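You operate a simulated robot arm through the tools that you are given. There is no shell and no other tool.

Carry out the task below with a simulated robot arm. There is one attempt and no reset: what you move stays moved.

JOB
Switch washer one off and drain it till the sight tube is empty.
Fine: main switch off, water and air shut before the drain opens; shut the drain afterwards.

It is judged by the outcome, as a careful person would: the job done as asked, and still so three seconds after it is handed in. It fails if anything else is knocked over, pushed out of place, dropped, spilled or broken.

ROBOT AND FRAMES
A 6-joint arm with a two-finger gripper, fixed in place. Base frame: the origin is on the floor under the middle of its stand, x ahead of it, y to its left, z up. Units: m, rad, N and s.
With the tool pointing down near the work surface it reaches from about 0.24 to 0.96 m from the base axis. Its first joint turns from -2.897 to 2.897 rad. Payload 3.43 kg.
Tool frame: the origin (TCP) lies between the finger pads and is the grasp point; the fingertips stand 0.02 m ahead of it; z points along the fingers, y is the line along which they close. The gripper opens to 0.19 m; its body begins 0.248 m behind the TCP.
Orientation is that of the tool frame in the base frame, as a unit quaternion [x, y, z, w]. With the fingers straight down and closing along the base's y, the tool's x points along the base's -x, its y along +y and its z along -z.

CONTROLS
- The arm moves only by the tool play_rows. Its argument "steps" is one flat list of numbers, 7 for each row, row after row: the gripper command, from -1 (fully open) to 1 (shut), values between in proportion, then the shift along the tool's x, y, z in m, then the turn, a rotation vector about the tool's x, y, z in rad. In form: [fingers, dx, dy, dz, wx, wy, wz, fingers, dx, dy, dz, wx, wy, wz, ...]. A call has 1 to 20 rows; each row shifts and turns the commanded pose from where the row before left it, along the tool's axes as they then stand. A row lasts 0.2 s, in which the tool goes at most 0.05 m and 0.15 rad; a call with a longer step from one row to the next is refused whole, and so is a gripper value outside its range. Where a pose cannot be reached the arm comes as near as it can. A force on the tool above 90 N (or 10 N above the force at the start of the call, whichever is more), or a blocked arm, ends the call early, and 0.2 s more pass. Each finger travels about 0.153 m/s and halts on what it meets, pressing with about 39 N; the grip force reading is that of the motor and also rises with nothing between the fingers. The clock runs only during rows and for 0.2 s after the last one: add rows that do not move to give the fingers time. It gives the time, the measured TCP pose, the force on the tool (base axes), the opening and the grip force at its end, in the units of the frame above (readings bear some noise), with the torque about the TCP (base axes, N m) and any sound that the robot's microphone picked up.
- Cameras (640 x 400 px; columns grow to the right, rows downward): "scene" is fixed at [0.399, -0.6495, 1.2948]; the picture's right is [1.00, -0.10, 0.00], its down [-0.04, -0.43, -0.90] and it looks along [0.09, 0.90, -0.43] (base axes); focal length 350 px, centre (320, 200). "wrist" rides on the gripper at [0.07, -0.008, -0.288] in the tool frame; the picture's right is [0.12, 0.99, 0.00], its down [-0.96, 0.12, -0.25] and it looks along [-0.25, 0.03, 0.97] (tool axes); focal length 261 px, centre (320, 200). There is no depth. A picture from a camera that has moved, and an enlarged one, comes with that camera's place and axes in the base frame and with its lens.
- camera(camera): a new picture of that camera. The clock stands still meanwhile.
- move_column(by): moves the trunk up (or, below 0, down) by that many m; the arm rides with it, the base frame stays. It gives what a move gives, with no picture.
- close_up(camera, box): a new picture of the part [left, top, right, bottom] of that camera's present view, enlarged. The clock stands still meanwhile.
- sign_off(): hands the job in; it is judged then, once.

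Nothing tells you positions but the pictures and the camera data. Unless the task says otherwise, let go and move clear before handing in.

The tools are called after "Emit:" by a JSON object that holds its "method" and its "body". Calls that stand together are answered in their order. play_rows: Moves the arm, as the interface text tells. Its arguments: {"type":"object","properties":{"steps":{"type":"array","items":{"type":"number"}}},"required":["steps"]} The other tools are called the same way: move_column (by) moves the trunk up or down; camera (camera) takes a picture; close_up (camera, box) takes an enlarged picture of a part of a camera's view; sign_off () hands the job in.

At the start:

```text
time: 0.0
eef_pos: [0.1291, 0.7083, 0.8875]
ee_rot: [-0.001, 1.0, -0.001, 0.001]
force: [0.4, 0.4, -0.3]
ft_torque: [-0.01, 0.0, 0.0]
width: 0.19
grasp_force: 0.0
trunk travel left (down, up): [-0.2, 0.24]
```

scene: 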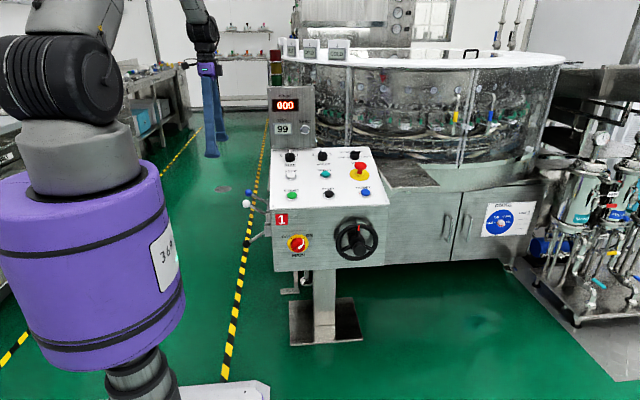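
wrist: 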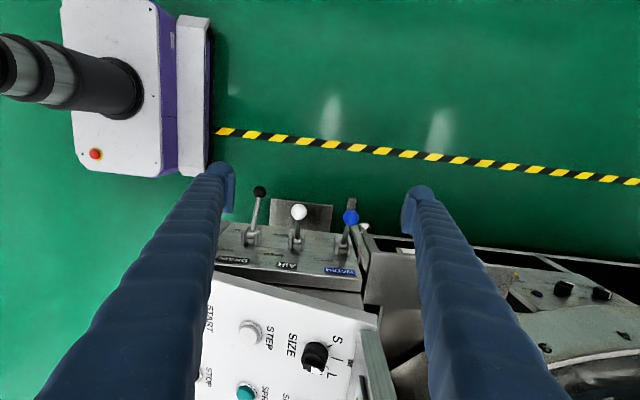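

I see washer one (red "1" plate) with a sloped panel, a red/yellow main switch on its front, and three levers (drain, air, water) on its left side. First I look closer at everything before moving.

Emit:
{"method": "close_up", "body": {"camera": "scene", "box": [230, 130, 410, 290]}}

Emit:
{"method": "close_up", "body": {"camera": "scene", "box": [225, 180, 325, 300]}}

Emit:
{"method": "close_up", "body": {"camera": "wrist", "box": [190, 170, 400, 300]}}

Emit:
{"method": "camera", "body": {"camera": "wrist"}}

```text
2.50 times, centred on (320, 210) of scene
camera zoom: at [0.399, -0.6495, 1.2948], right [1.0, -0.1, 0.0], down [-0.04, -0.43, -0.9], along [0.09, 0.9, -0.43], focal length 876 px, centre (320, 175)
```

zoom: 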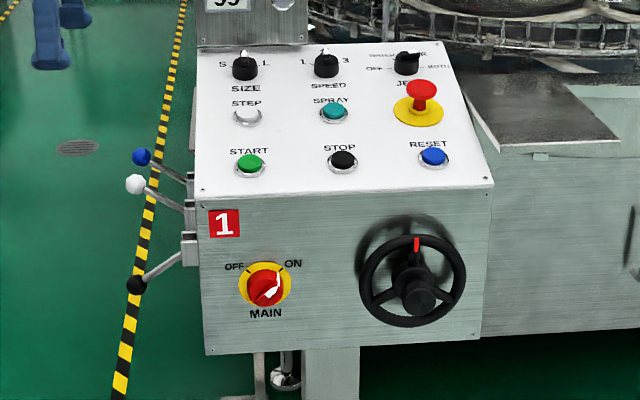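

```text
3.33 times, centred on (275, 240) of scene
camera zoom: at [0.399, -0.6495, 1.2948], right [1.0, -0.1, 0.0], down [-0.04, -0.43, -0.9], along [0.09, 0.9, -0.43], focal length 1168 px, centre (470, 67)
```

zoom: 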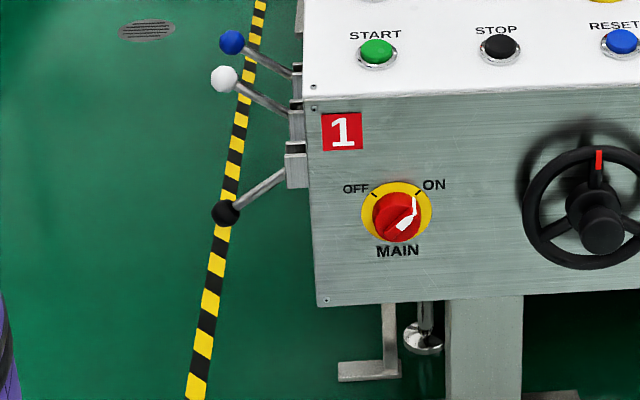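

```text
3.05 times, centred on (295, 235) of wrist
camera zoom: at [0.061, 0.7003, 1.1742], right [-0.12, 0.99, 0.0], down [0.96, 0.12, 0.25], along [0.25, 0.03, -0.97], focal length 794 px, centre (396, 93)
```

zoom: 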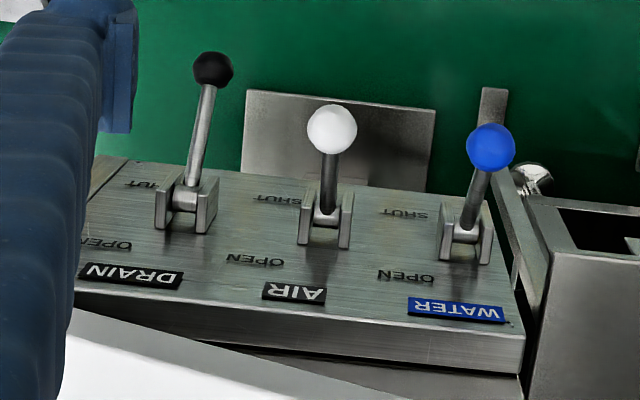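

```text
taken
camera wrist: at [0.061, 0.7003, 1.1742], right [-0.12, 0.99, 0.0], down [0.96, 0.12, 0.25], along [0.25, 0.03, -0.97], focal length 261 px, centre (320, 200)
```

wrist: 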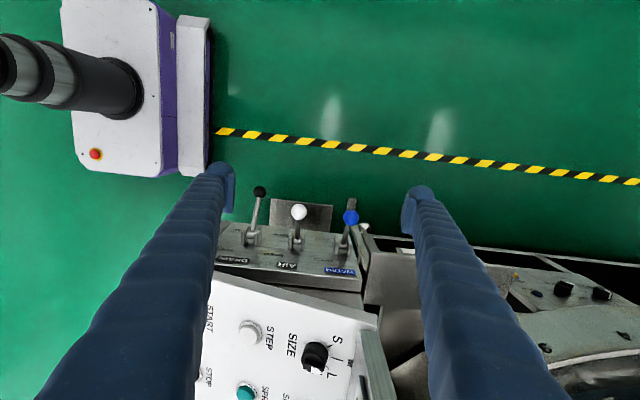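

The lever bank looks aligned with the base axes, with levers pivoting up for OPEN and down for SHUT. Next I look for the sight tube and other details before moving.

Emit:
{"method": "close_up", "body": {"camera": "scene", "box": [250, 30, 370, 150]}}

Emit:
{"method": "close_up", "body": {"camera": "scene", "box": [340, 40, 560, 180]}}

Emit:
{"method": "close_up", "body": {"camera": "scene", "box": [380, 160, 560, 280]}}

Emit:
{"method": "close_up", "body": {"camera": "scene", "box": [530, 110, 640, 320]}}

Emit:
{"method": "close_up", "body": {"camera": "wrist", "box": [430, 230, 640, 400]}}

Emit:
{"method": "close_up", "body": {"camera": "wrist", "box": [180, 260, 430, 400]}}

```text
3.33 times, centred on (310, 90) of scene
camera zoom: at [0.399, -0.6495, 1.2948], right [1.0, -0.1, 0.0], down [-0.04, -0.43, -0.9], along [0.09, 0.9, -0.43], focal length 1168 px, centre (353, 567)
```

zoom: 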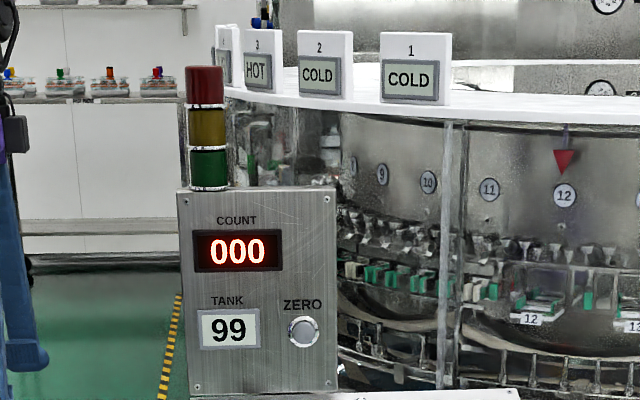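

```text
2.86 times, centred on (450, 110) of scene
camera zoom: at [0.399, -0.6495, 1.2948], right [1.0, -0.1, 0.0], down [-0.04, -0.43, -0.9], along [0.09, 0.9, -0.43], focal length 1001 px, centre (-51, 457)
```

zoom: 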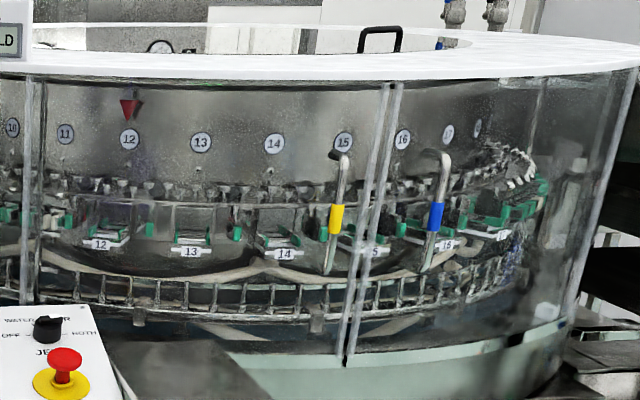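

```text
3.33 times, centred on (470, 220) of scene
camera zoom: at [0.399, -0.6495, 1.2948], right [1.0, -0.1, 0.0], down [-0.04, -0.43, -0.9], along [0.09, 0.9, -0.43], focal length 1168 px, centre (-180, 133)
```

zoom: 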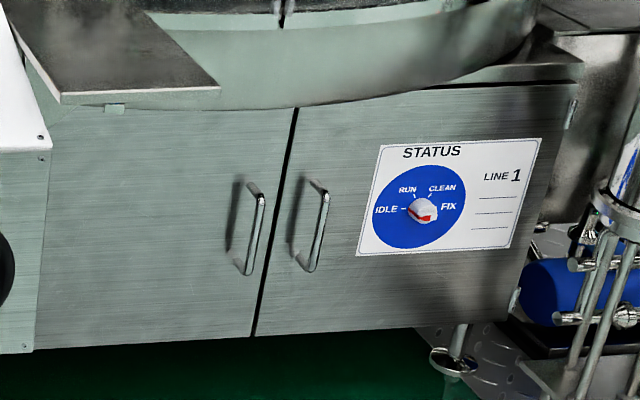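

```text
1.90 times, centred on (585, 215) of scene
camera zoom: at [0.399, -0.6495, 1.2948], right [1.0, -0.1, 0.0], down [-0.04, -0.43, -0.9], along [0.09, 0.9, -0.43], focal length 667 px, centre (-185, 171)
```

zoom: 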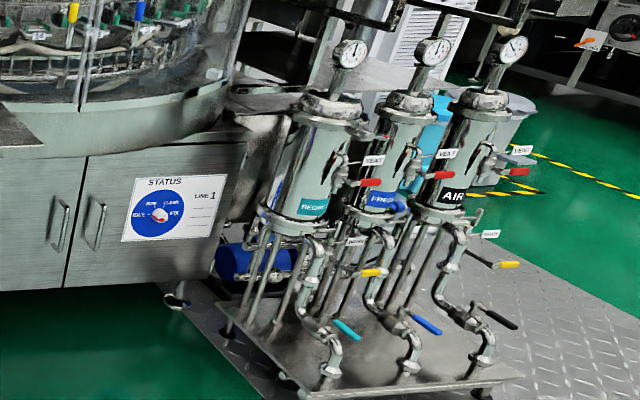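

```text
2.35 times, centred on (535, 315) of wrist
camera zoom: at [0.061, 0.7003, 1.1742], right [-0.12, 0.99, 0.0], down [0.96, 0.12, 0.25], along [0.25, 0.03, -0.97], focal length 613 px, centre (-186, -71)
```

zoom: 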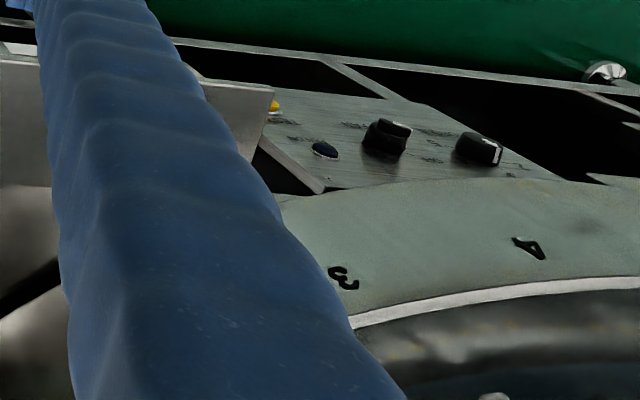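

```text
2.56 times, centred on (305, 330) of wrist
camera zoom: at [0.061, 0.7003, 1.1742], right [-0.12, 0.99, 0.0], down [0.96, 0.12, 0.25], along [0.25, 0.03, -0.97], focal length 667 px, centre (358, -133)
```

zoom: 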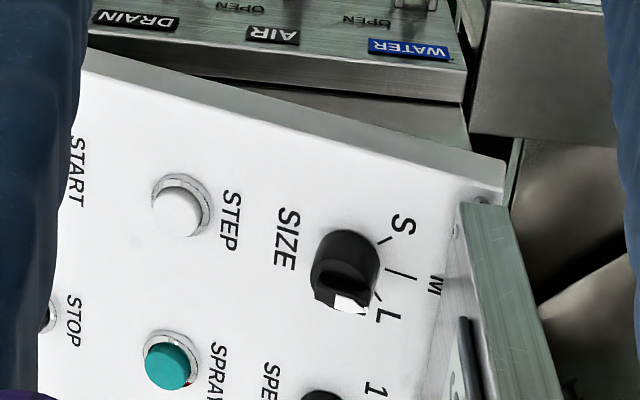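

The levers read SHUT when down and OPEN when up, so the drain is shut and air and water are open; the main knob on the front face points to ON. I take the console's front at about y=0.5 and move the tool to in front of it, staying clear, to look at the main switch.

Emit:
{"method": "play_rows", "body": {"steps": [-1, 0, -0.044, -0.01, 0, 0, 0, -1, 0, -0.044, -0.01, 0, 0, 0, -1, 0, -0.044, -0.01, 0, 0, 0, -1, 0, -0.044, -0.01, 0, 0, 0, -1, 0, -0.044, -0.01, 0, 0, 0, -1, 0, -0.044, -0.01, 0, 0, 0, -1, 0, -0.044, -0.01, 0, 0, 0, -1, 0, -0.03, 0, 0, 0, 0, -1, -0.045, 0, 0, 0, 0, 0, -1, -0.045, 0, 0, 0, 0, 0, -1, -0.045, 0, 0, 0, 0, 0, -1, -0.045, 0, 0, 0, 0, 0, -1, -0.045, 0, 0, 0, 0, 0, -1, -0.045, 0, 0, 0, 0, 0, -1, -0.04, 0, 0, 0, 0, 0]}}

```text
time: 1.3
eef_pos: [0.1226, 0.4169, 0.8626]
ee_rot: [0.005, 0.996, -0.085, -0.019]
force: [-0.1, 0.9, -0.4]
ft_torque: [-0.19, -0.04, 0.01]
width: 0.19
grasp_force: 0.0
trunk travel left (down, up): [-0.2, 0.24]
stopped in row 6: the arm was blocked; the commanded pose is now the measured one
```

The arm got blocked near x=0.12, y=0.42, probably by its own geometry so close to its axis. I look at its present posture before choosing another way.

Emit:
{"method": "camera", "body": {"camera": "scene"}}

Emit:
{"method": "camera", "body": {"camera": "wrist"}}

```text
taken
```

scene: 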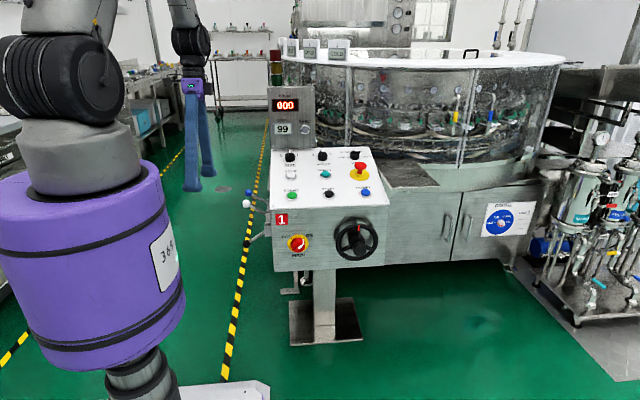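

```text
taken
camera wrist: at [0.0648, 0.4593, 1.1494], right [-0.11, 0.98, -0.16], down [0.97, 0.14, 0.19], along [0.21, -0.14, -0.97], focal length 261 px, centre (320, 200)
```

wrist: 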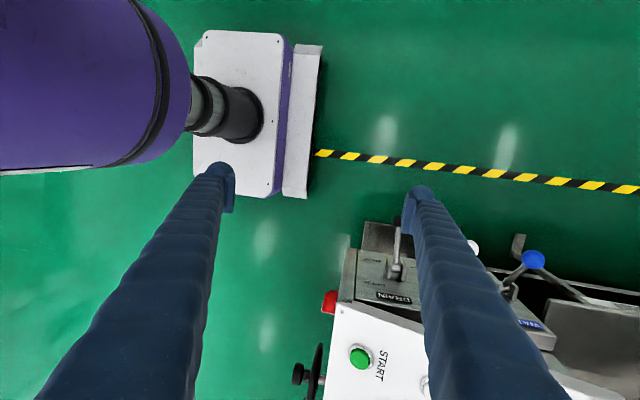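

The big purple shoulder drum limits how close and high the tool can get. I raise the trunk so the arm has more room below its shoulder, then continue around the console corner.

Emit:
{"method": "move_column", "body": {"by": 0.15}}

```text
time: 3.1
eef_pos: [0.1225, 0.417, 1.014]
ee_rot: [0.004, 0.996, -0.084, -0.019]
force: [-0.4, -0.3, 0.6]
ft_torque: [-0.02, 0.0, -0.02]
width: 0.1901
grasp_force: 0.1
trunk travel left (down, up): [-0.35, 0.09]
```

Emit:
{"method": "play_rows", "body": {"steps": [-1, -0.0015, 0.0067, 0.04, 0, 0, 0, -1, -0.0015, 0.0067, 0.04, 0, 0, 0, -1, -0.0015, 0.0067, 0.04, 0, 0, 0, -1, -0.0015, 0.0067, 0.04, 0, 0, 0, -1, 0, 0, 0, -0.084, -0.019, 0, -1, 0, 0, 0, -0.084, -0.019, 0, -1, -0.03, 0, 0, 0, 0, 0, -1, -0.045, 0, 0, 0, 0, 0, -1, -0.045, 0, 0, 0, 0, 0, -1, -0.045, 0, 0, 0, 0, 0, -1, -0.045, -0.01, 0, 0, 0, 0, -1, -0.045, -0.02, 0, 0, 0, 0, -1, -0.045, -0.02, 0, 0, 0, 0, -1, 0, 0, 0, 0, 0, 0]}}

```text
time: 6.1
eef_pos: [0.423, 0.3661, 0.8576]
ee_rot: [0.005, 1.0, 0.003, 0.002]
force: [0.4, -0.1, 0.8]
ft_torque: [0.06, 0.0, -0.02]
width: 0.1899
grasp_force: 0.1
trunk travel left (down, up): [-0.35, 0.09]
```

Now clear in front of the console. I tilt the tool toward +y (facing the front panel) and look at the switch.

Emit:
{"method": "play_rows", "body": {"steps": [-1, 0, 0, 0, -0.143, 0, 0, -1, 0, 0, 0, -0.143, 0, 0, -1, 0, 0, 0, -0.143, 0, 0, -1, 0, 0, 0, -0.143, 0, 0, -1, 0, 0, 0, -0.143, 0, 0, -1, 0, 0, 0, -0.143, 0, 0, -1, 0, 0, 0, 0, 0, 0]}}

Emit:
{"method": "camera", "body": {"camera": "scene"}}

Emit:
{"method": "camera", "body": {"camera": "wrist"}}

```text
time: 7.7
eef_pos: [0.423, 0.3669, 0.8558]
ee_rot: [0.004, 0.908, 0.419, 0.004]
force: [-0.5, -1.2, -1.5]
ft_torque: [0.03, 0.02, -0.01]
width: 0.19
grasp_force: 0.0
trunk travel left (down, up): [-0.35, 0.09]
```

```text
taken
```

scene: 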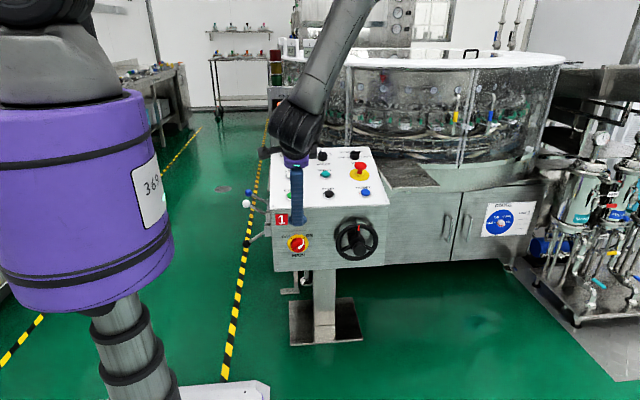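

```text
taken
camera wrist: at [0.3517, 0.1432, 1.0355], right [-0.12, 0.64, 0.76], down [0.96, -0.12, 0.25], along [0.25, 0.76, -0.6], focal length 261 px, centre (320, 200)
```

wrist: 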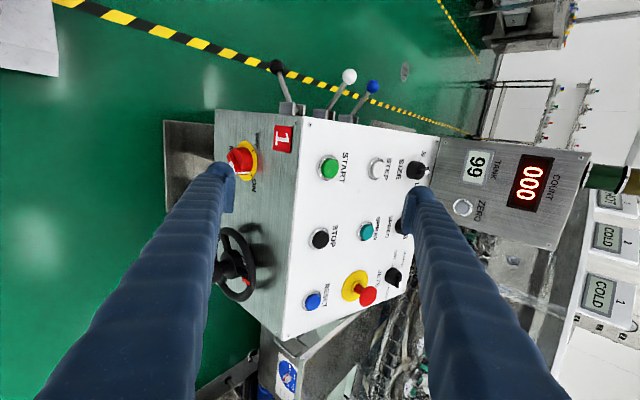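

I can see the main knob and the whole console. I finish turning the tool to point at +y and lower in front of the switch, still well short of the panel.

Emit:
{"method": "play_rows", "body": {"steps": [-1, 0, 0, 0, -0.143, 0, 0, -1, 0, 0, 0, -0.143, 0, 0, -1, 0, 0, 0, -0.143, 0, 0, -1, 0, 0, 0, -0.143, 0, 0, -1, 0, 0, 0, -0.1408, 0, 0, -1, 0, -0.045, -0.003, 0, 0, 0, -1, 0, -0.045, -0.003, 0, 0, 0, -1, 0, -0.045, -0.003, 0, 0, 0, -1, 0, -0.045, -0.003, 0, 0, 0, -1, 0, 0, 0, 0, 0, 0]}}

Emit:
{"method": "camera", "body": {"camera": "scene"}}

Emit:
{"method": "camera", "body": {"camera": "wrist"}}

```text
time: 9.9
eef_pos: [0.4241, 0.3574, 0.6742]
ee_rot: [0.002, 0.705, 0.709, 0.004]
force: [-0.4, -0.2, 0.5]
ft_torque: [-0.05, -0.03, -0.02]
width: 0.19
grasp_force: 0.0
trunk travel left (down, up): [-0.35, 0.09]
```

```text
taken
```

scene: 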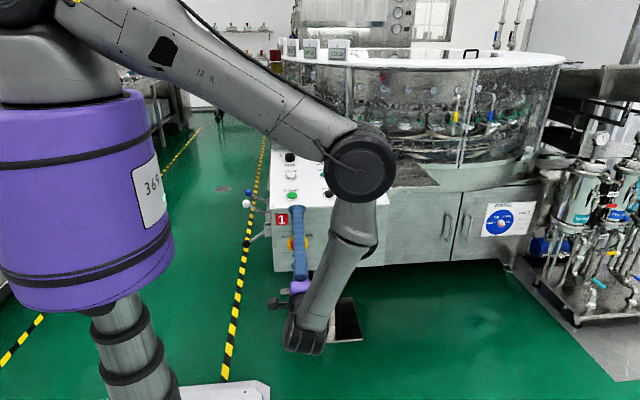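

```text
taken
camera wrist: at [0.3533, 0.0704, 0.6622], right [-0.12, 0.0, 0.99], down [0.96, -0.26, 0.12], along [0.25, 0.97, 0.04], focal length 261 px, centre (320, 200)
```

wrist: 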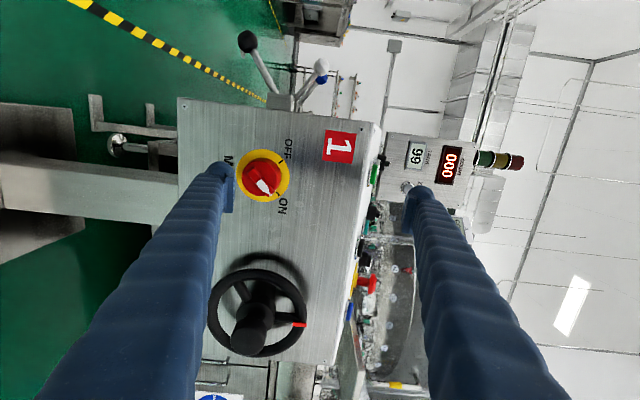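

Emit:
{"method": "close_up", "body": {"camera": "wrist", "box": [170, 90, 390, 230]}}

Emit:
{"method": "close_up", "body": {"camera": "wrist", "box": [220, 140, 310, 210]}}

Emit:
{"method": "close_up", "body": {"camera": "wrist", "box": [80, 10, 400, 200]}}

```text
2.86 times, centred on (280, 160) of wrist
camera zoom: at [0.3533, 0.0704, 0.6622], right [-0.12, 0.0, 0.99], down [0.96, -0.26, 0.12], along [0.25, 0.97, 0.04], focal length 745 px, centre (434, 314)
```

zoom: 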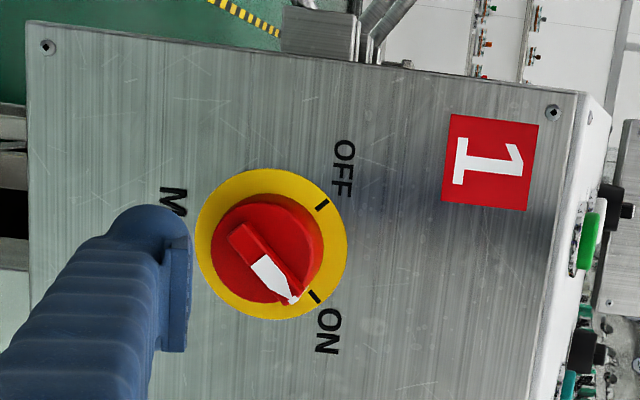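

```text
5.71 times, centred on (265, 175) of wrist
camera zoom: at [0.3533, 0.0704, 0.6622], right [-0.12, 0.0, 0.99], down [0.96, -0.26, 0.12], along [0.25, 0.97, 0.04], focal length 1489 px, centre (634, 343)
```

zoom: 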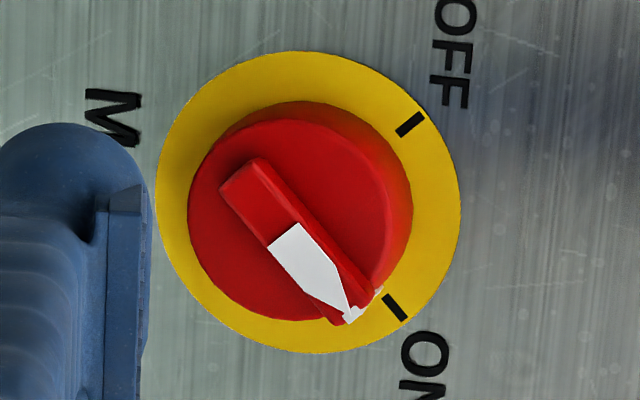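

```text
2.00 times, centred on (240, 105) of wrist
camera zoom: at [0.3533, 0.0704, 0.6622], right [-0.12, 0.0, 0.99], down [0.96, -0.26, 0.12], along [0.25, 0.97, 0.04], focal length 521 px, centre (480, 390)
```

zoom: 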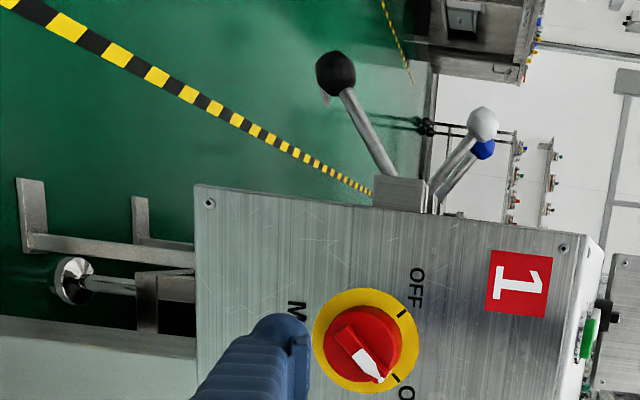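

The knob is a red cylinder with a raised rib and white pointer; OFF is up-left, 90° counter-clockwise. I place its centre near (0.429, 0.475, 0.584), so I line up with it and turn the fingers 45° so that they will straddle the rib.

Emit:
{"method": "play_rows", "body": {"steps": [0.3, -0.0025, -0.045, 0, 0, 0, 0, 0.3, -0.0025, -0.045, 0, 0, 0, 0, 0.3, 0, 0, 0, 0, 0, -0.131, 0.3, 0, 0, 0, 0, 0, -0.131, 0.3, 0, 0, 0, 0, 0, -0.131, 0.3, 0, 0, 0, 0, 0, -0.131, 0.3, 0, 0, 0, 0, 0, -0.131, 0.3, 0, 0, 0, 0, 0, -0.131, 0.3, 0, 0, 0, 0, 0, 0]}}

Emit:
{"method": "camera", "body": {"camera": "wrist"}}

Emit:
{"method": "camera", "body": {"camera": "scene"}}

```text
time: 11.9
eef_pos: [0.4301, 0.3571, 0.6411]
ee_rot: [-0.269, 0.652, 0.654, 0.275]
force: [0.0, 0.5, 0.3]
ft_torque: [0.02, 0.01, 0.02]
width: 0.0664
grasp_force: 0.1
out of reach, approached as far as the arm can: row 1, 2
trunk travel left (down, up): [-0.35, 0.09]
```

```text
taken
camera wrist: at [0.3872, 0.0702, 0.5829], right [-0.79, 0.0, 0.61], down [0.59, -0.26, 0.76], along [0.16, 0.97, 0.2], focal length 261 px, centre (320, 200)
```

wrist: 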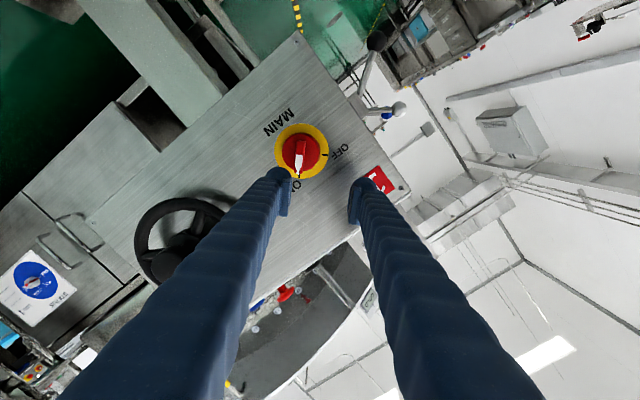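

```text
taken
```

scene: 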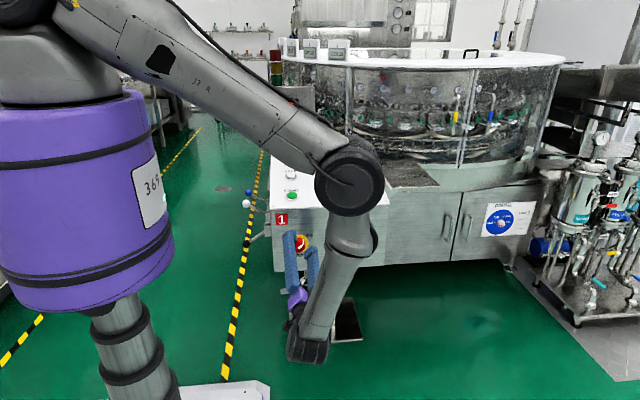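

The arm ran to the edge of its reach downward because the trunk is raised. I lower the trunk back and then correct the height with the arm.

Emit:
{"method": "move_column", "body": {"by": -0.12}}

```text
time: 13.4
eef_pos: [0.4315, 0.3569, 0.5213]
ee_rot: [-0.269, 0.652, 0.653, 0.276]
force: [-0.1, -0.7, 0.4]
ft_torque: [0.01, 0.0, 0.0]
width: 0.0666
grasp_force: 0.1
trunk travel left (down, up): [-0.23, 0.21]
```

Emit:
{"method": "play_rows", "body": {"steps": [0.3, -0.021, 0.023, 0, 0, 0, 0, 0.3, -0.021, 0.023, 0, 0, 0, 0, 0.3, 0, 0, 0, 0, 0, 0]}}

Emit:
{"method": "camera", "body": {"camera": "wrist"}}

Emit:
{"method": "camera", "body": {"camera": "scene"}}

```text
time: 14.2
eef_pos: [0.4285, 0.357, 0.5842]
ee_rot: [-0.268, 0.652, 0.653, 0.276]
force: [-0.8, 0.3, -0.4]
ft_torque: [0.04, 0.02, -0.02]
width: 0.0665
grasp_force: 0.0
trunk travel left (down, up): [-0.23, 0.21]
```

```text
taken
camera wrist: at [0.3845, 0.0702, 0.5252], right [-0.79, 0.0, 0.61], down [0.59, -0.26, 0.76], along [0.16, 0.97, 0.2], focal length 261 px, centre (320, 200)
```

wrist: 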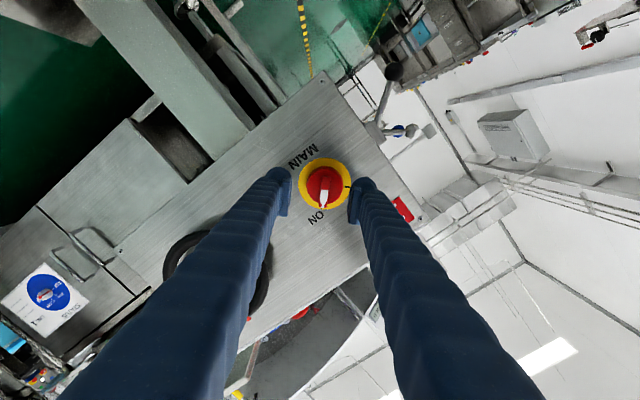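

```text
taken
```

scene: 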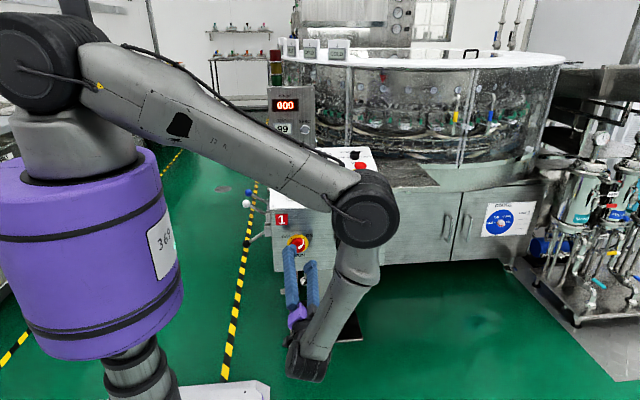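

Emit:
{"method": "close_up", "body": {"camera": "wrist", "box": [265, 130, 385, 230]}}

Emit:
{"method": "close_up", "body": {"camera": "scene", "box": [260, 200, 360, 300]}}

```text
4.00 times, centred on (325, 180) of wrist
camera zoom: at [0.3845, 0.0702, 0.5252], right [-0.79, 0.0, 0.61], down [0.59, -0.26, 0.76], along [0.16, 0.97, 0.2], focal length 1043 px, centre (300, 280)
```

zoom: 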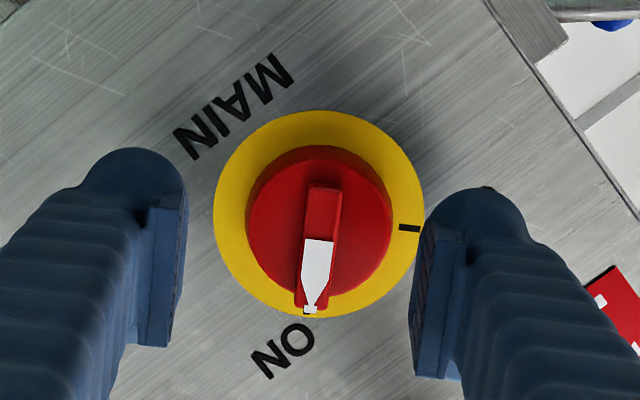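

```text
4.00 times, centred on (310, 250) of scene
camera zoom: at [0.399, -0.6495, 1.2948], right [1.0, -0.1, 0.0], down [-0.04, -0.43, -0.9], along [0.09, 0.9, -0.43], focal length 1402 px, centre (360, 0)
```

zoom: 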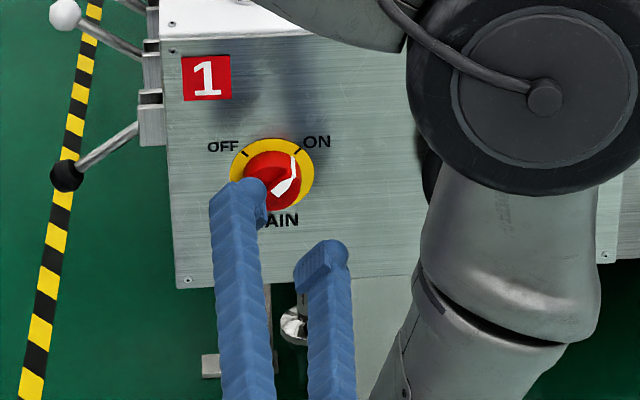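

The rib lies square to the closing direction; the knob axis is about 8 mm off my tool axis. I correct that and advance 4 cm, then check again.

Emit:
{"method": "play_rows", "body": {"steps": [0.3, -0.005, 0.0074, 0.0, 0, 0, 0, 0.3, 0, 0, 0.02, 0, 0, 0, 0.3, 0, 0, 0.02, 0, 0, 0, 0.3, 0, 0, 0, 0, 0, 0]}}

Emit:
{"method": "close_up", "body": {"camera": "wrist", "box": [265, 130, 385, 230]}}

Emit:
{"method": "close_up", "body": {"camera": "scene", "box": [260, 200, 360, 300]}}

```text
time: 15.2
eef_pos: [0.4268, 0.3957, 0.593]
ee_rot: [-0.269, 0.652, 0.653, 0.275]
force: [0.5, -0.2, -0.2]
ft_torque: [0.0, 0.0, -0.04]
width: 0.0665
grasp_force: 0.1
trunk travel left (down, up): [-0.23, 0.21]
```

```text
4.00 times, centred on (325, 180) of wrist
camera zoom: at [0.3834, 0.1085, 0.5338], right [-0.79, 0.0, 0.61], down [0.59, -0.26, 0.76], along [0.16, 0.97, 0.2], focal length 1043 px, centre (300, 280)
```

zoom: 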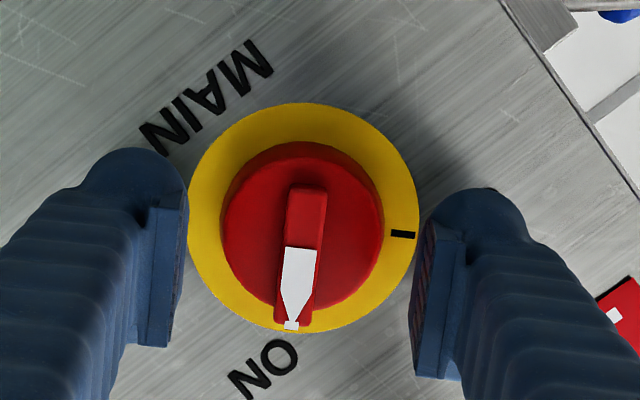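

```text
4.00 times, centred on (310, 250) of scene
camera zoom: at [0.399, -0.6495, 1.2948], right [1.0, -0.1, 0.0], down [-0.04, -0.43, -0.9], along [0.09, 0.9, -0.43], focal length 1402 px, centre (360, 0)
```

zoom: 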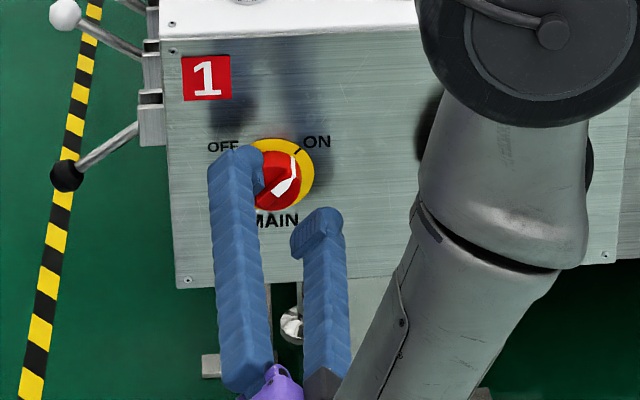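

The tool axis now lines up with the knob within about 2 mm. I advance about 12 mm so that the tips reach alongside the rib, then close gently on it.

Emit:
{"method": "play_rows", "body": {"steps": [0.3, 0, 0, 0.007, 0, 0, 0, 0.3, 0, 0, 0.007, 0, 0, 0, 0.3, 0, 0, 0, 0, 0, 0]}}

Emit:
{"method": "close_up", "body": {"camera": "wrist", "box": [265, 130, 385, 230]}}

Emit:
{"method": "close_up", "body": {"camera": "scene", "box": [270, 220, 330, 270]}}

```text
time: 16.0
eef_pos: [0.4291, 0.4094, 0.5923]
ee_rot: [-0.268, 0.653, 0.653, 0.275]
force: [0.1, 0.1, 0.2]
ft_torque: [0.03, 0.01, -0.02]
width: 0.0662
grasp_force: 0.1
trunk travel left (down, up): [-0.23, 0.21]
```

```text
4.00 times, centred on (325, 180) of wrist
camera zoom: at [0.3832, 0.1232, 0.5336], right [-0.79, 0.0, 0.61], down [0.59, -0.26, 0.76], along [0.16, 0.97, 0.2], focal length 1043 px, centre (300, 280)
```

zoom: 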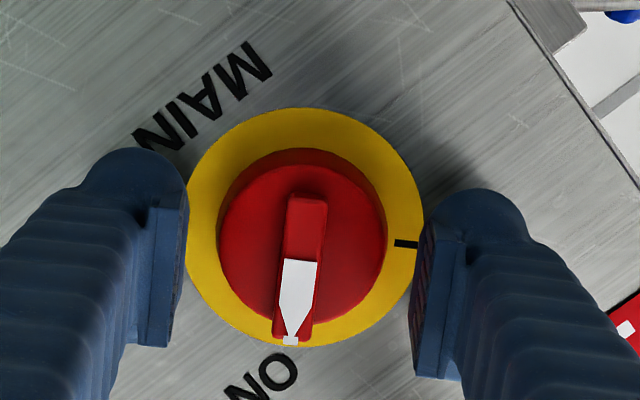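

```text
8.00 times, centred on (300, 245) of scene
camera zoom: at [0.399, -0.6495, 1.2948], right [1.0, -0.1, 0.0], down [-0.04, -0.43, -0.9], along [0.09, 0.9, -0.43], focal length 2803 px, centre (480, -160)
```

zoom: 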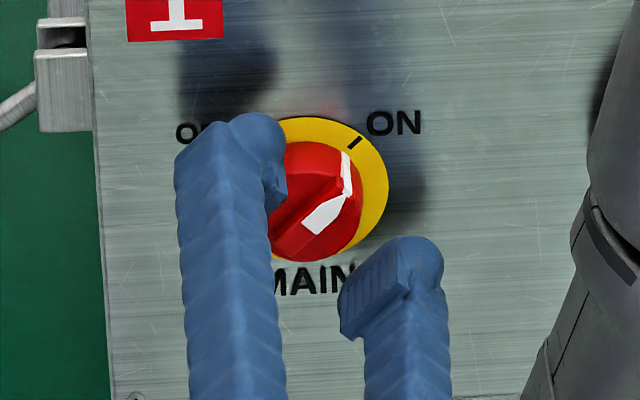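

Emit:
{"method": "play_rows", "body": {"steps": [0.5, 0, 0, 0, 0, 0, 0, 0.75, 0, 0, 0, 0, 0, 0, 0.9, 0, 0, 0, 0, 0, 0, 0.9, 0, 0, 0, 0, 0, 0]}}

Emit:
{"method": "close_up", "body": {"camera": "wrist", "box": [265, 130, 385, 230]}}

Emit:
{"method": "close_up", "body": {"camera": "scene", "box": [270, 220, 330, 270]}}

```text
time: 16.6
eef_pos: [0.4281, 0.4068, 0.5945]
ee_rot: [-0.266, 0.652, 0.654, 0.277]
force: [-8.1, -52.2, 4.3]
ft_torque: [-0.03, 0.03, 0.59]
width: 0.0147
grasp_force: 4.3
trunk travel left (down, up): [-0.23, 0.21]
stopped in row 3: the force on the tool passed its limit at 122 N (the readings are from after the stop); the commanded pose is now the measured one
```

```text
4.00 times, centred on (325, 180) of wrist
camera zoom: at [0.3821, 0.1199, 0.5348], right [-0.79, 0.0, 0.62], down [0.59, -0.26, 0.76], along [0.16, 0.97, 0.2], focal length 1043 px, centre (300, 280)
```

zoom: 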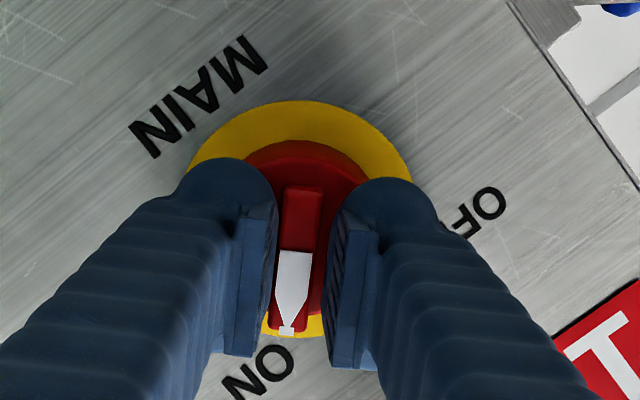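

```text
8.00 times, centred on (300, 245) of scene
camera zoom: at [0.399, -0.6495, 1.2948], right [1.0, -0.1, 0.0], down [-0.04, -0.43, -0.9], along [0.09, 0.9, -0.43], focal length 2803 px, centre (480, -160)
```

zoom: 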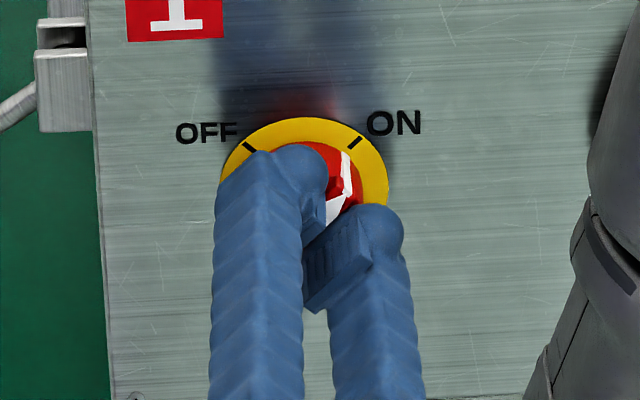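

The tips ended up pressed on the knob's face, right beside the rib. I back off a few millimetres to relieve the pressure and then close on the rib.

Emit:
{"method": "play_rows", "body": {"steps": [0.8, 0, 0, -0.004, 0, 0, 0, 0.8, 0, 0, 0, 0, 0, 0]}}

Emit:
{"method": "close_up", "body": {"camera": "wrist", "box": [265, 130, 385, 230]}}

```text
time: 17.2
eef_pos: [0.4266, 0.4034, 0.5921]
ee_rot: [-0.267, 0.652, 0.654, 0.276]
force: [0.4, 0.0, -0.3]
ft_torque: [-0.01, -0.02, 0.01]
width: 0.019
grasp_force: 0.1
trunk travel left (down, up): [-0.23, 0.21]
```

```text
4.00 times, centred on (325, 180) of wrist
camera zoom: at [0.3824, 0.1173, 0.5336], right [-0.79, 0.01, 0.62], down [0.59, -0.26, 0.76], along [0.16, 0.97, 0.2], focal length 1043 px, centre (300, 280)
```

zoom: 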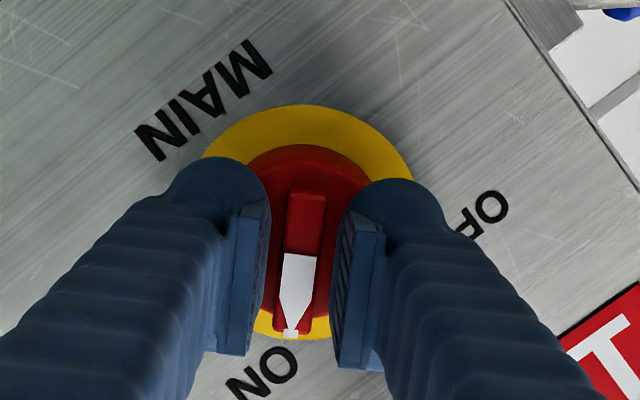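

Emit:
{"method": "play_rows", "body": {"steps": [1, 0, 0, 0, 0, 0, 0, 1, 0, 0, 0, 0, 0, 0]}}

Emit:
{"method": "close_up", "body": {"camera": "wrist", "box": [265, 130, 385, 230]}}

```text
time: 17.8
eef_pos: [0.4267, 0.4039, 0.592]
ee_rot: [-0.267, 0.653, 0.653, 0.276]
force: [1.6, -2.6, -1.5]
ft_torque: [-0.03, -0.01, -0.01]
width: 0.0095
grasp_force: 43.1
trunk travel left (down, up): [-0.23, 0.21]
```

```text
4.00 times, centred on (325, 180) of wrist
camera zoom: at [0.3824, 0.1174, 0.5336], right [-0.79, 0.01, 0.62], down [0.59, -0.26, 0.76], along [0.16, 0.97, 0.2], focal length 1043 px, centre (300, 280)
```

zoom: 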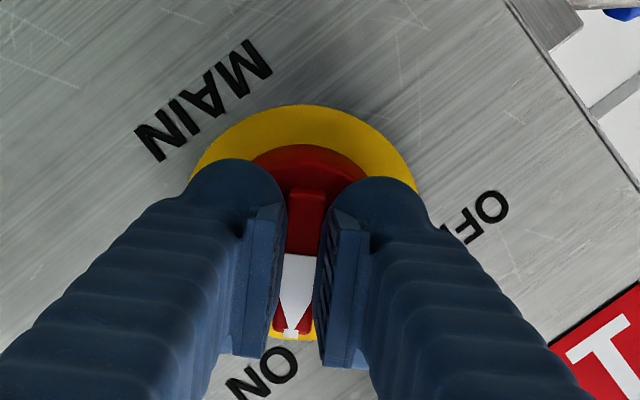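

The rib is held at 9.5 mm width with a firm grip. Now I turn it counter-clockwise toward OFF, first a small part to check that it follows.

Emit:
{"method": "play_rows", "body": {"steps": [1, 0, 0, 0, 0, 0, -0.08, 1, 0, 0, 0, 0, 0, -0.08, 1, 0, 0, 0, 0, 0, -0.08, 1, 0, 0, 0, 0, 0, -0.08]}}

Emit:
{"method": "close_up", "body": {"camera": "wrist", "box": [265, 130, 385, 230]}}

```text
time: 18.8
eef_pos: [0.4266, 0.4027, 0.593]
ee_rot: [-0.368, 0.601, 0.602, 0.376]
force: [-6.5, -24.6, -10.3]
ft_torque: [0.07, 0.02, -0.06]
width: 0.0085
grasp_force: 42.4
trunk travel left (down, up): [-0.23, 0.21]
```

```text
4.00 times, centred on (325, 180) of wrist
camera zoom: at [0.4016, 0.1163, 0.5235], right [-0.94, 0.01, 0.34], down [0.32, -0.26, 0.91], along [0.09, 0.97, 0.24], focal length 1043 px, centre (300, 280)
```

zoom: 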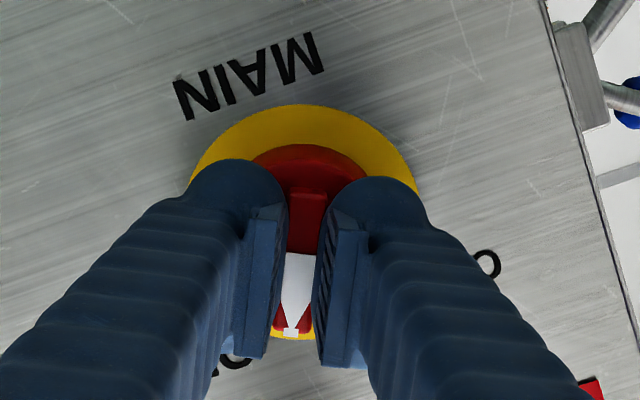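

The knob follows. I continue turning toward OFF.

Emit:
{"method": "play_rows", "body": {"steps": [1, 0, 0, -0.001, 0, 0, -0.1, 1, 0, 0, 0, 0, 0, -0.1, 1, 0, 0, 0, 0, 0, -0.1, 1, 0, 0, 0, 0, 0, -0.1, 1, 0, 0, 0, 0, 0, -0.1, 1, 0, 0, 0, 0, 0, -0.1, 1, 0, 0, 0, 0, 0, -0.1, 1, 0, 0, 0, 0, 0, -0.1, 1, 0, 0, 0, 0, 0, -0.1, 1, 0, 0, 0, 0, 0, -0.1, 1, 0, 0, 0, 0, 0, -0.1, 1, 0, 0, 0, 0, 0, 0]}}

Emit:
{"method": "close_up", "body": {"camera": "wrist", "box": [265, 130, 385, 230]}}

Emit:
{"method": "camera", "body": {"camera": "scene"}}

```text
time: 21.4
eef_pos: [0.4221, 0.4042, 0.5931]
ee_rot: [-0.628, 0.319, 0.318, 0.634]
force: [-56.2, -44.3, -16.2]
ft_torque: [-0.41, 0.14, 0.71]
width: 0.0089
grasp_force: 42.1
trunk travel left (down, up): [-0.23, 0.21]
```

```text
4.00 times, centred on (325, 180) of wrist
camera zoom: at [0.4728, 0.1157, 0.5386], right [-0.73, 0.01, -0.69], down [-0.67, -0.25, 0.7], along [-0.17, 0.97, 0.19], focal length 1043 px, centre (300, 280)
```

zoom: 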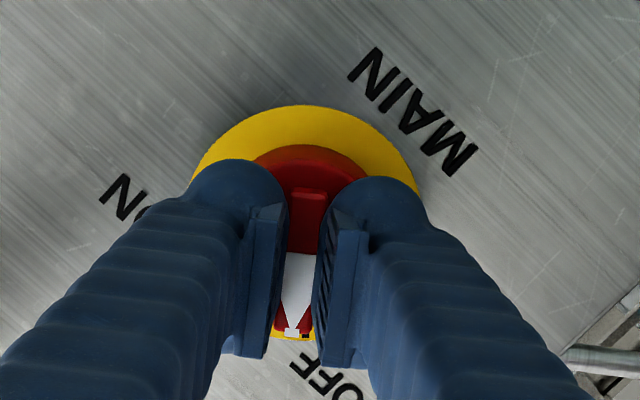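

```text
taken
```

scene: 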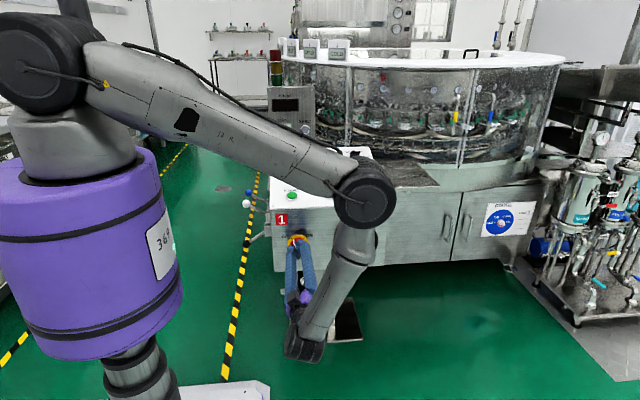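

The displays went dark, so the main switch has broken the power; the pointer is nearly at the OFF mark. I relieve the side load a little and turn the last few degrees.

Emit:
{"method": "play_rows", "body": {"steps": [1, -0.0022, 0.003, -0.001, 0, 0, -0.05, 1, 0, 0, 0, 0, 0, -0.06, 1, 0, 0, 0, 0, 0, -0.05, 1, 0, 0, 0, 0, 0, 0]}}

Emit:
{"method": "close_up", "body": {"camera": "wrist", "box": [265, 130, 385, 230]}}

```text
time: 22.4
eef_pos: [0.422, 0.4033, 0.5925]
ee_rot: [-0.653, 0.268, 0.264, 0.657]
force: [-35.9, -29.4, -22.7]
ft_torque: [-0.22, 0.73, 0.76]
width: 0.0086
grasp_force: 41.7
trunk travel left (down, up): [-0.23, 0.21]
```

```text
4.00 times, centred on (325, 180) of wrist
camera zoom: at [0.4782, 0.115, 0.5473], right [-0.61, 0.01, -0.79], down [-0.77, -0.24, 0.59], along [-0.19, 0.97, 0.15], focal length 1043 px, centre (300, 280)
```

zoom: 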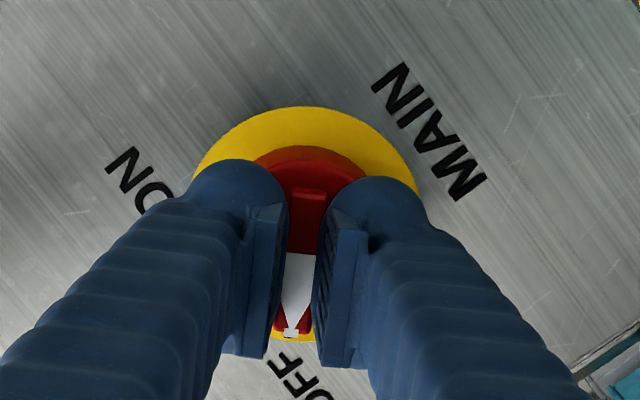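

The pointer looks to be at OFF and the end stop is felt. I release, back away, and verify.

Emit:
{"method": "play_rows", "body": {"steps": [0.6, 0, 0, 0, 0, 0, 0, 0.4, 0, 0, -0.002, 0, 0, 0, 0.4, 0, 0, -0.03, 0, 0, 0, 0.4, 0, 0, -0.03, 0, 0, 0, 0.4, 0, 0, -0.02, 0, 0, 0, 0.4, 0, 0, 0, 0, 0, 0]}}

Emit:
{"method": "close_up", "body": {"camera": "wrist", "box": [245, 120, 405, 240]}}

Emit:
{"method": "close_up", "body": {"camera": "scene", "box": [225, 60, 405, 280]}}

Emit:
{"method": "camera", "body": {"camera": "wrist"}}

```text
time: 23.8
eef_pos: [0.423, 0.3204, 0.5919]
ee_rot: [-0.652, 0.269, 0.264, 0.658]
force: [0.1, -0.5, -0.6]
ft_torque: [-0.04, 0.01, 0.0]
width: 0.0571
grasp_force: 0.0
trunk travel left (down, up): [-0.23, 0.21]
```

```text
3.33 times, centred on (325, 180) of wrist
camera zoom: at [0.4771, 0.0325, 0.546], right [-0.61, 0.01, -0.79], down [-0.77, -0.24, 0.59], along [-0.19, 0.97, 0.16], focal length 869 px, centre (303, 267)
```

zoom: 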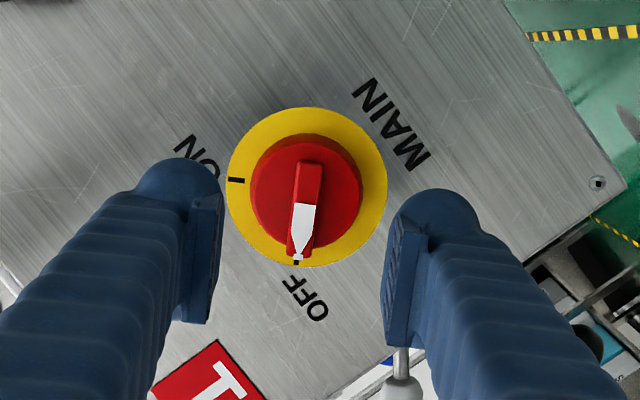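

```text
1.82 times, centred on (315, 170) of scene
camera zoom: at [0.399, -0.6495, 1.2948], right [1.0, -0.1, 0.0], down [-0.04, -0.43, -0.9], along [0.09, 0.9, -0.43], focal length 637 px, centre (329, 254)
```

zoom: 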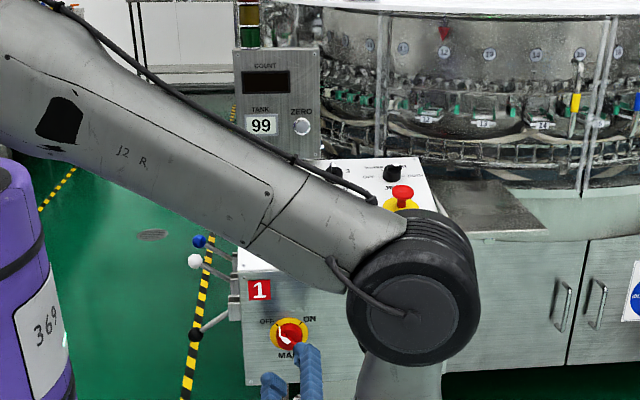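

```text
taken
camera wrist: at [0.4771, 0.0325, 0.546], right [-0.61, 0.01, -0.79], down [-0.77, -0.24, 0.59], along [-0.19, 0.97, 0.16], focal length 261 px, centre (320, 200)
```

wrist: 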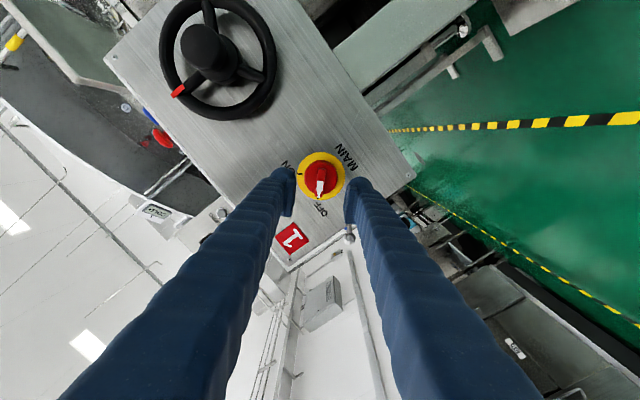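

The main switch is confirmed at OFF (pointer on the OFF mark, count display dark). Now I retrace my way: raise the trunk, unwind the wrist, turn the tool down and go around to the lever side.

Emit:
{"method": "move_column", "body": {"by": 0.12}}

Emit:
{"method": "play_rows", "body": {"steps": [0, 0, 0, 0, 0, 0, 0.148, 0, 0, 0, 0, 0, 0, 0.148, 0, 0, 0, 0, 0, 0, 0.148, 0, 0, 0, 0, 0, 0, 0.148, 0, 0, 0, 0, 0, 0, 0.148, 0, 0, 0, 0, 0, 0, 0.148, 0, 0, 0, 0, 0, 0, 0.148, 0, 0, 0, 0, 0, 0, 0.148, 0, 0, 0, 0, 0, 0, 0.148, 0, 0, 0, 0, 0, 0, 0.148, 0, 0, 0, 0, 0, 0, 0.148, 0, 0, 0, 0, 0, 0, 0.148, 0, 0, 0, 0, 0, 0, 0.148, 0, 0, 0, 0, 0, 0, 0.148, 0, 0, 0, 0, 0, 0, 0.148, 0, 0, 0, 0, 0, 0, 0.148, 0, 0, 0, 0, 0, 0, 0]}}

```text
time: 25.3
eef_pos: [0.4216, 0.3187, 0.7122]
ee_rot: [-0.651, 0.27, 0.264, 0.658]
force: [0.8, -0.3, -0.2]
ft_torque: [0.0, 0.0, 0.02]
width: 0.0571
grasp_force: 0.0
trunk travel left (down, up): [-0.35, 0.09]
```

```text
time: 28.9
eef_pos: [0.4223, 0.3222, 0.7126]
ee_rot: [0.004, 0.704, 0.71, 0.003]
force: [-0.4, -1.2, 0.1]
ft_torque: [0.0, 0.04, -0.01]
width: 0.0949
grasp_force: 0.1
trunk travel left (down, up): [-0.35, 0.09]
```

Emit:
{"method": "play_rows", "body": {"steps": [0, 0, 0.047, 0.015, 0, 0, 0, 0, 0, 0.047, 0.015, 0, 0, 0, 0, 0, 0.047, 0.015, 0, 0, 0, 0, 0, 0, 0, 0.143, 0, 0, 0, 0, 0, 0, 0.143, 0, 0, 0, 0, 0, 0, 0.143, 0, 0, 0, 0, 0, 0, 0.143, 0, 0, 0, 0, 0, 0, 0.143, 0, 0, 0, 0, 0, 0, 0.143, 0, 0, 0, 0, 0, 0, 0.143, 0, 0, 0, 0, 0, 0, 0.143, 0, 0, 0, 0, 0, 0, 0.143, 0, 0, 0, 0, 0, 0, 0.143, 0, 0, 0, 0, 0, 0, 0.141, 0, 0, 0, 0, 0, 0, 0, 0, 0]}}

```text
time: 32.1
eef_pos: [0.427, 0.3633, 0.8546]
ee_rot: [0.006, 1.0, 0.019, 0.009]
force: [0.5, 0.0, 0.8]
ft_torque: [-0.09, -0.02, 0.03]
width: 0.0949
grasp_force: 0.1
out of reach, approached as far as the arm can: row 14
trunk travel left (down, up): [-0.35, 0.09]
```

Emit:
{"method": "play_rows", "body": {"steps": [0, 0.045, 0.005, 0.003, 0, 0, 0, 0, 0.045, 0.01, 0, 0, 0, 0, 0, 0.045, 0.01, 0, 0, 0, 0, 0, 0.045, 0.01, 0, 0, 0, 0, 0, 0.045, 0.012, 0, 0, 0, 0, 0, 0.045, 0.012, 0, 0, 0, 0, 0, 0.04, 0.015, 0, 0, 0, 0, 0, 0, 0.045, 0, 0, 0, 0, 0, 0, 0.045, 0, 0, 0, 0, 0, 0, 0.045, 0, 0, 0, 0, 0, 0, 0.045, 0, 0, 0, 0, 0, 0, 0, 0, 0, 0, 0]}}

Emit:
{"method": "camera", "body": {"camera": "wrist"}}

Emit:
{"method": "camera", "body": {"camera": "scene"}}

```text
time: 34.7
eef_pos: [0.119, 0.6186, 0.853]
ee_rot: [0.005, 1.0, 0.004, 0.001]
force: [-1.0, 0.4, -0.6]
ft_torque: [-0.01, -0.04, -0.02]
width: 0.0953
grasp_force: 0.1
out of reach, approached as far as the arm can: row 1
trunk travel left (down, up): [-0.35, 0.09]
```

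```text
taken
camera wrist: at [0.0499, 0.6099, 1.1395], right [-0.11, 0.99, 0.01], down [0.96, 0.1, 0.25], along [0.25, 0.03, -0.97], focal length 261 px, centre (320, 200)
```

wrist: 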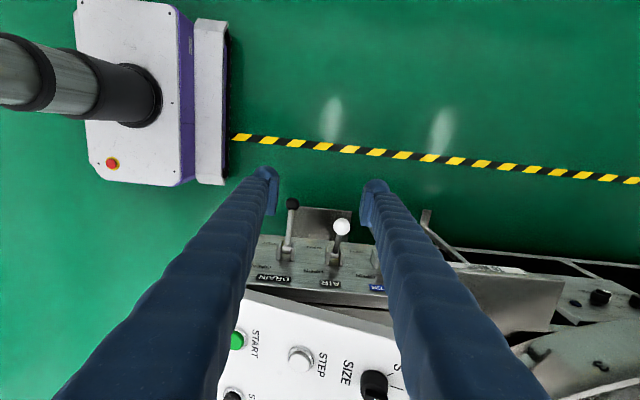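

```text
taken
```

scene: 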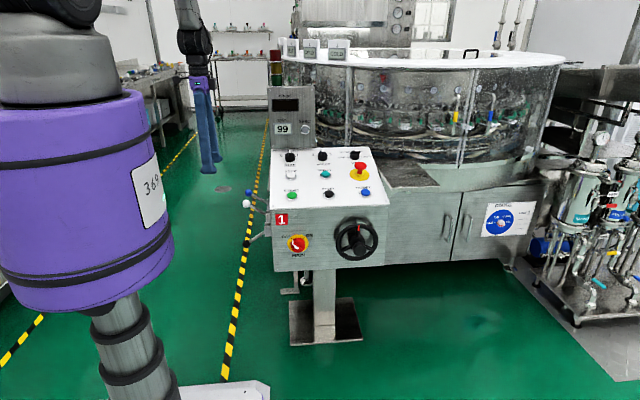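

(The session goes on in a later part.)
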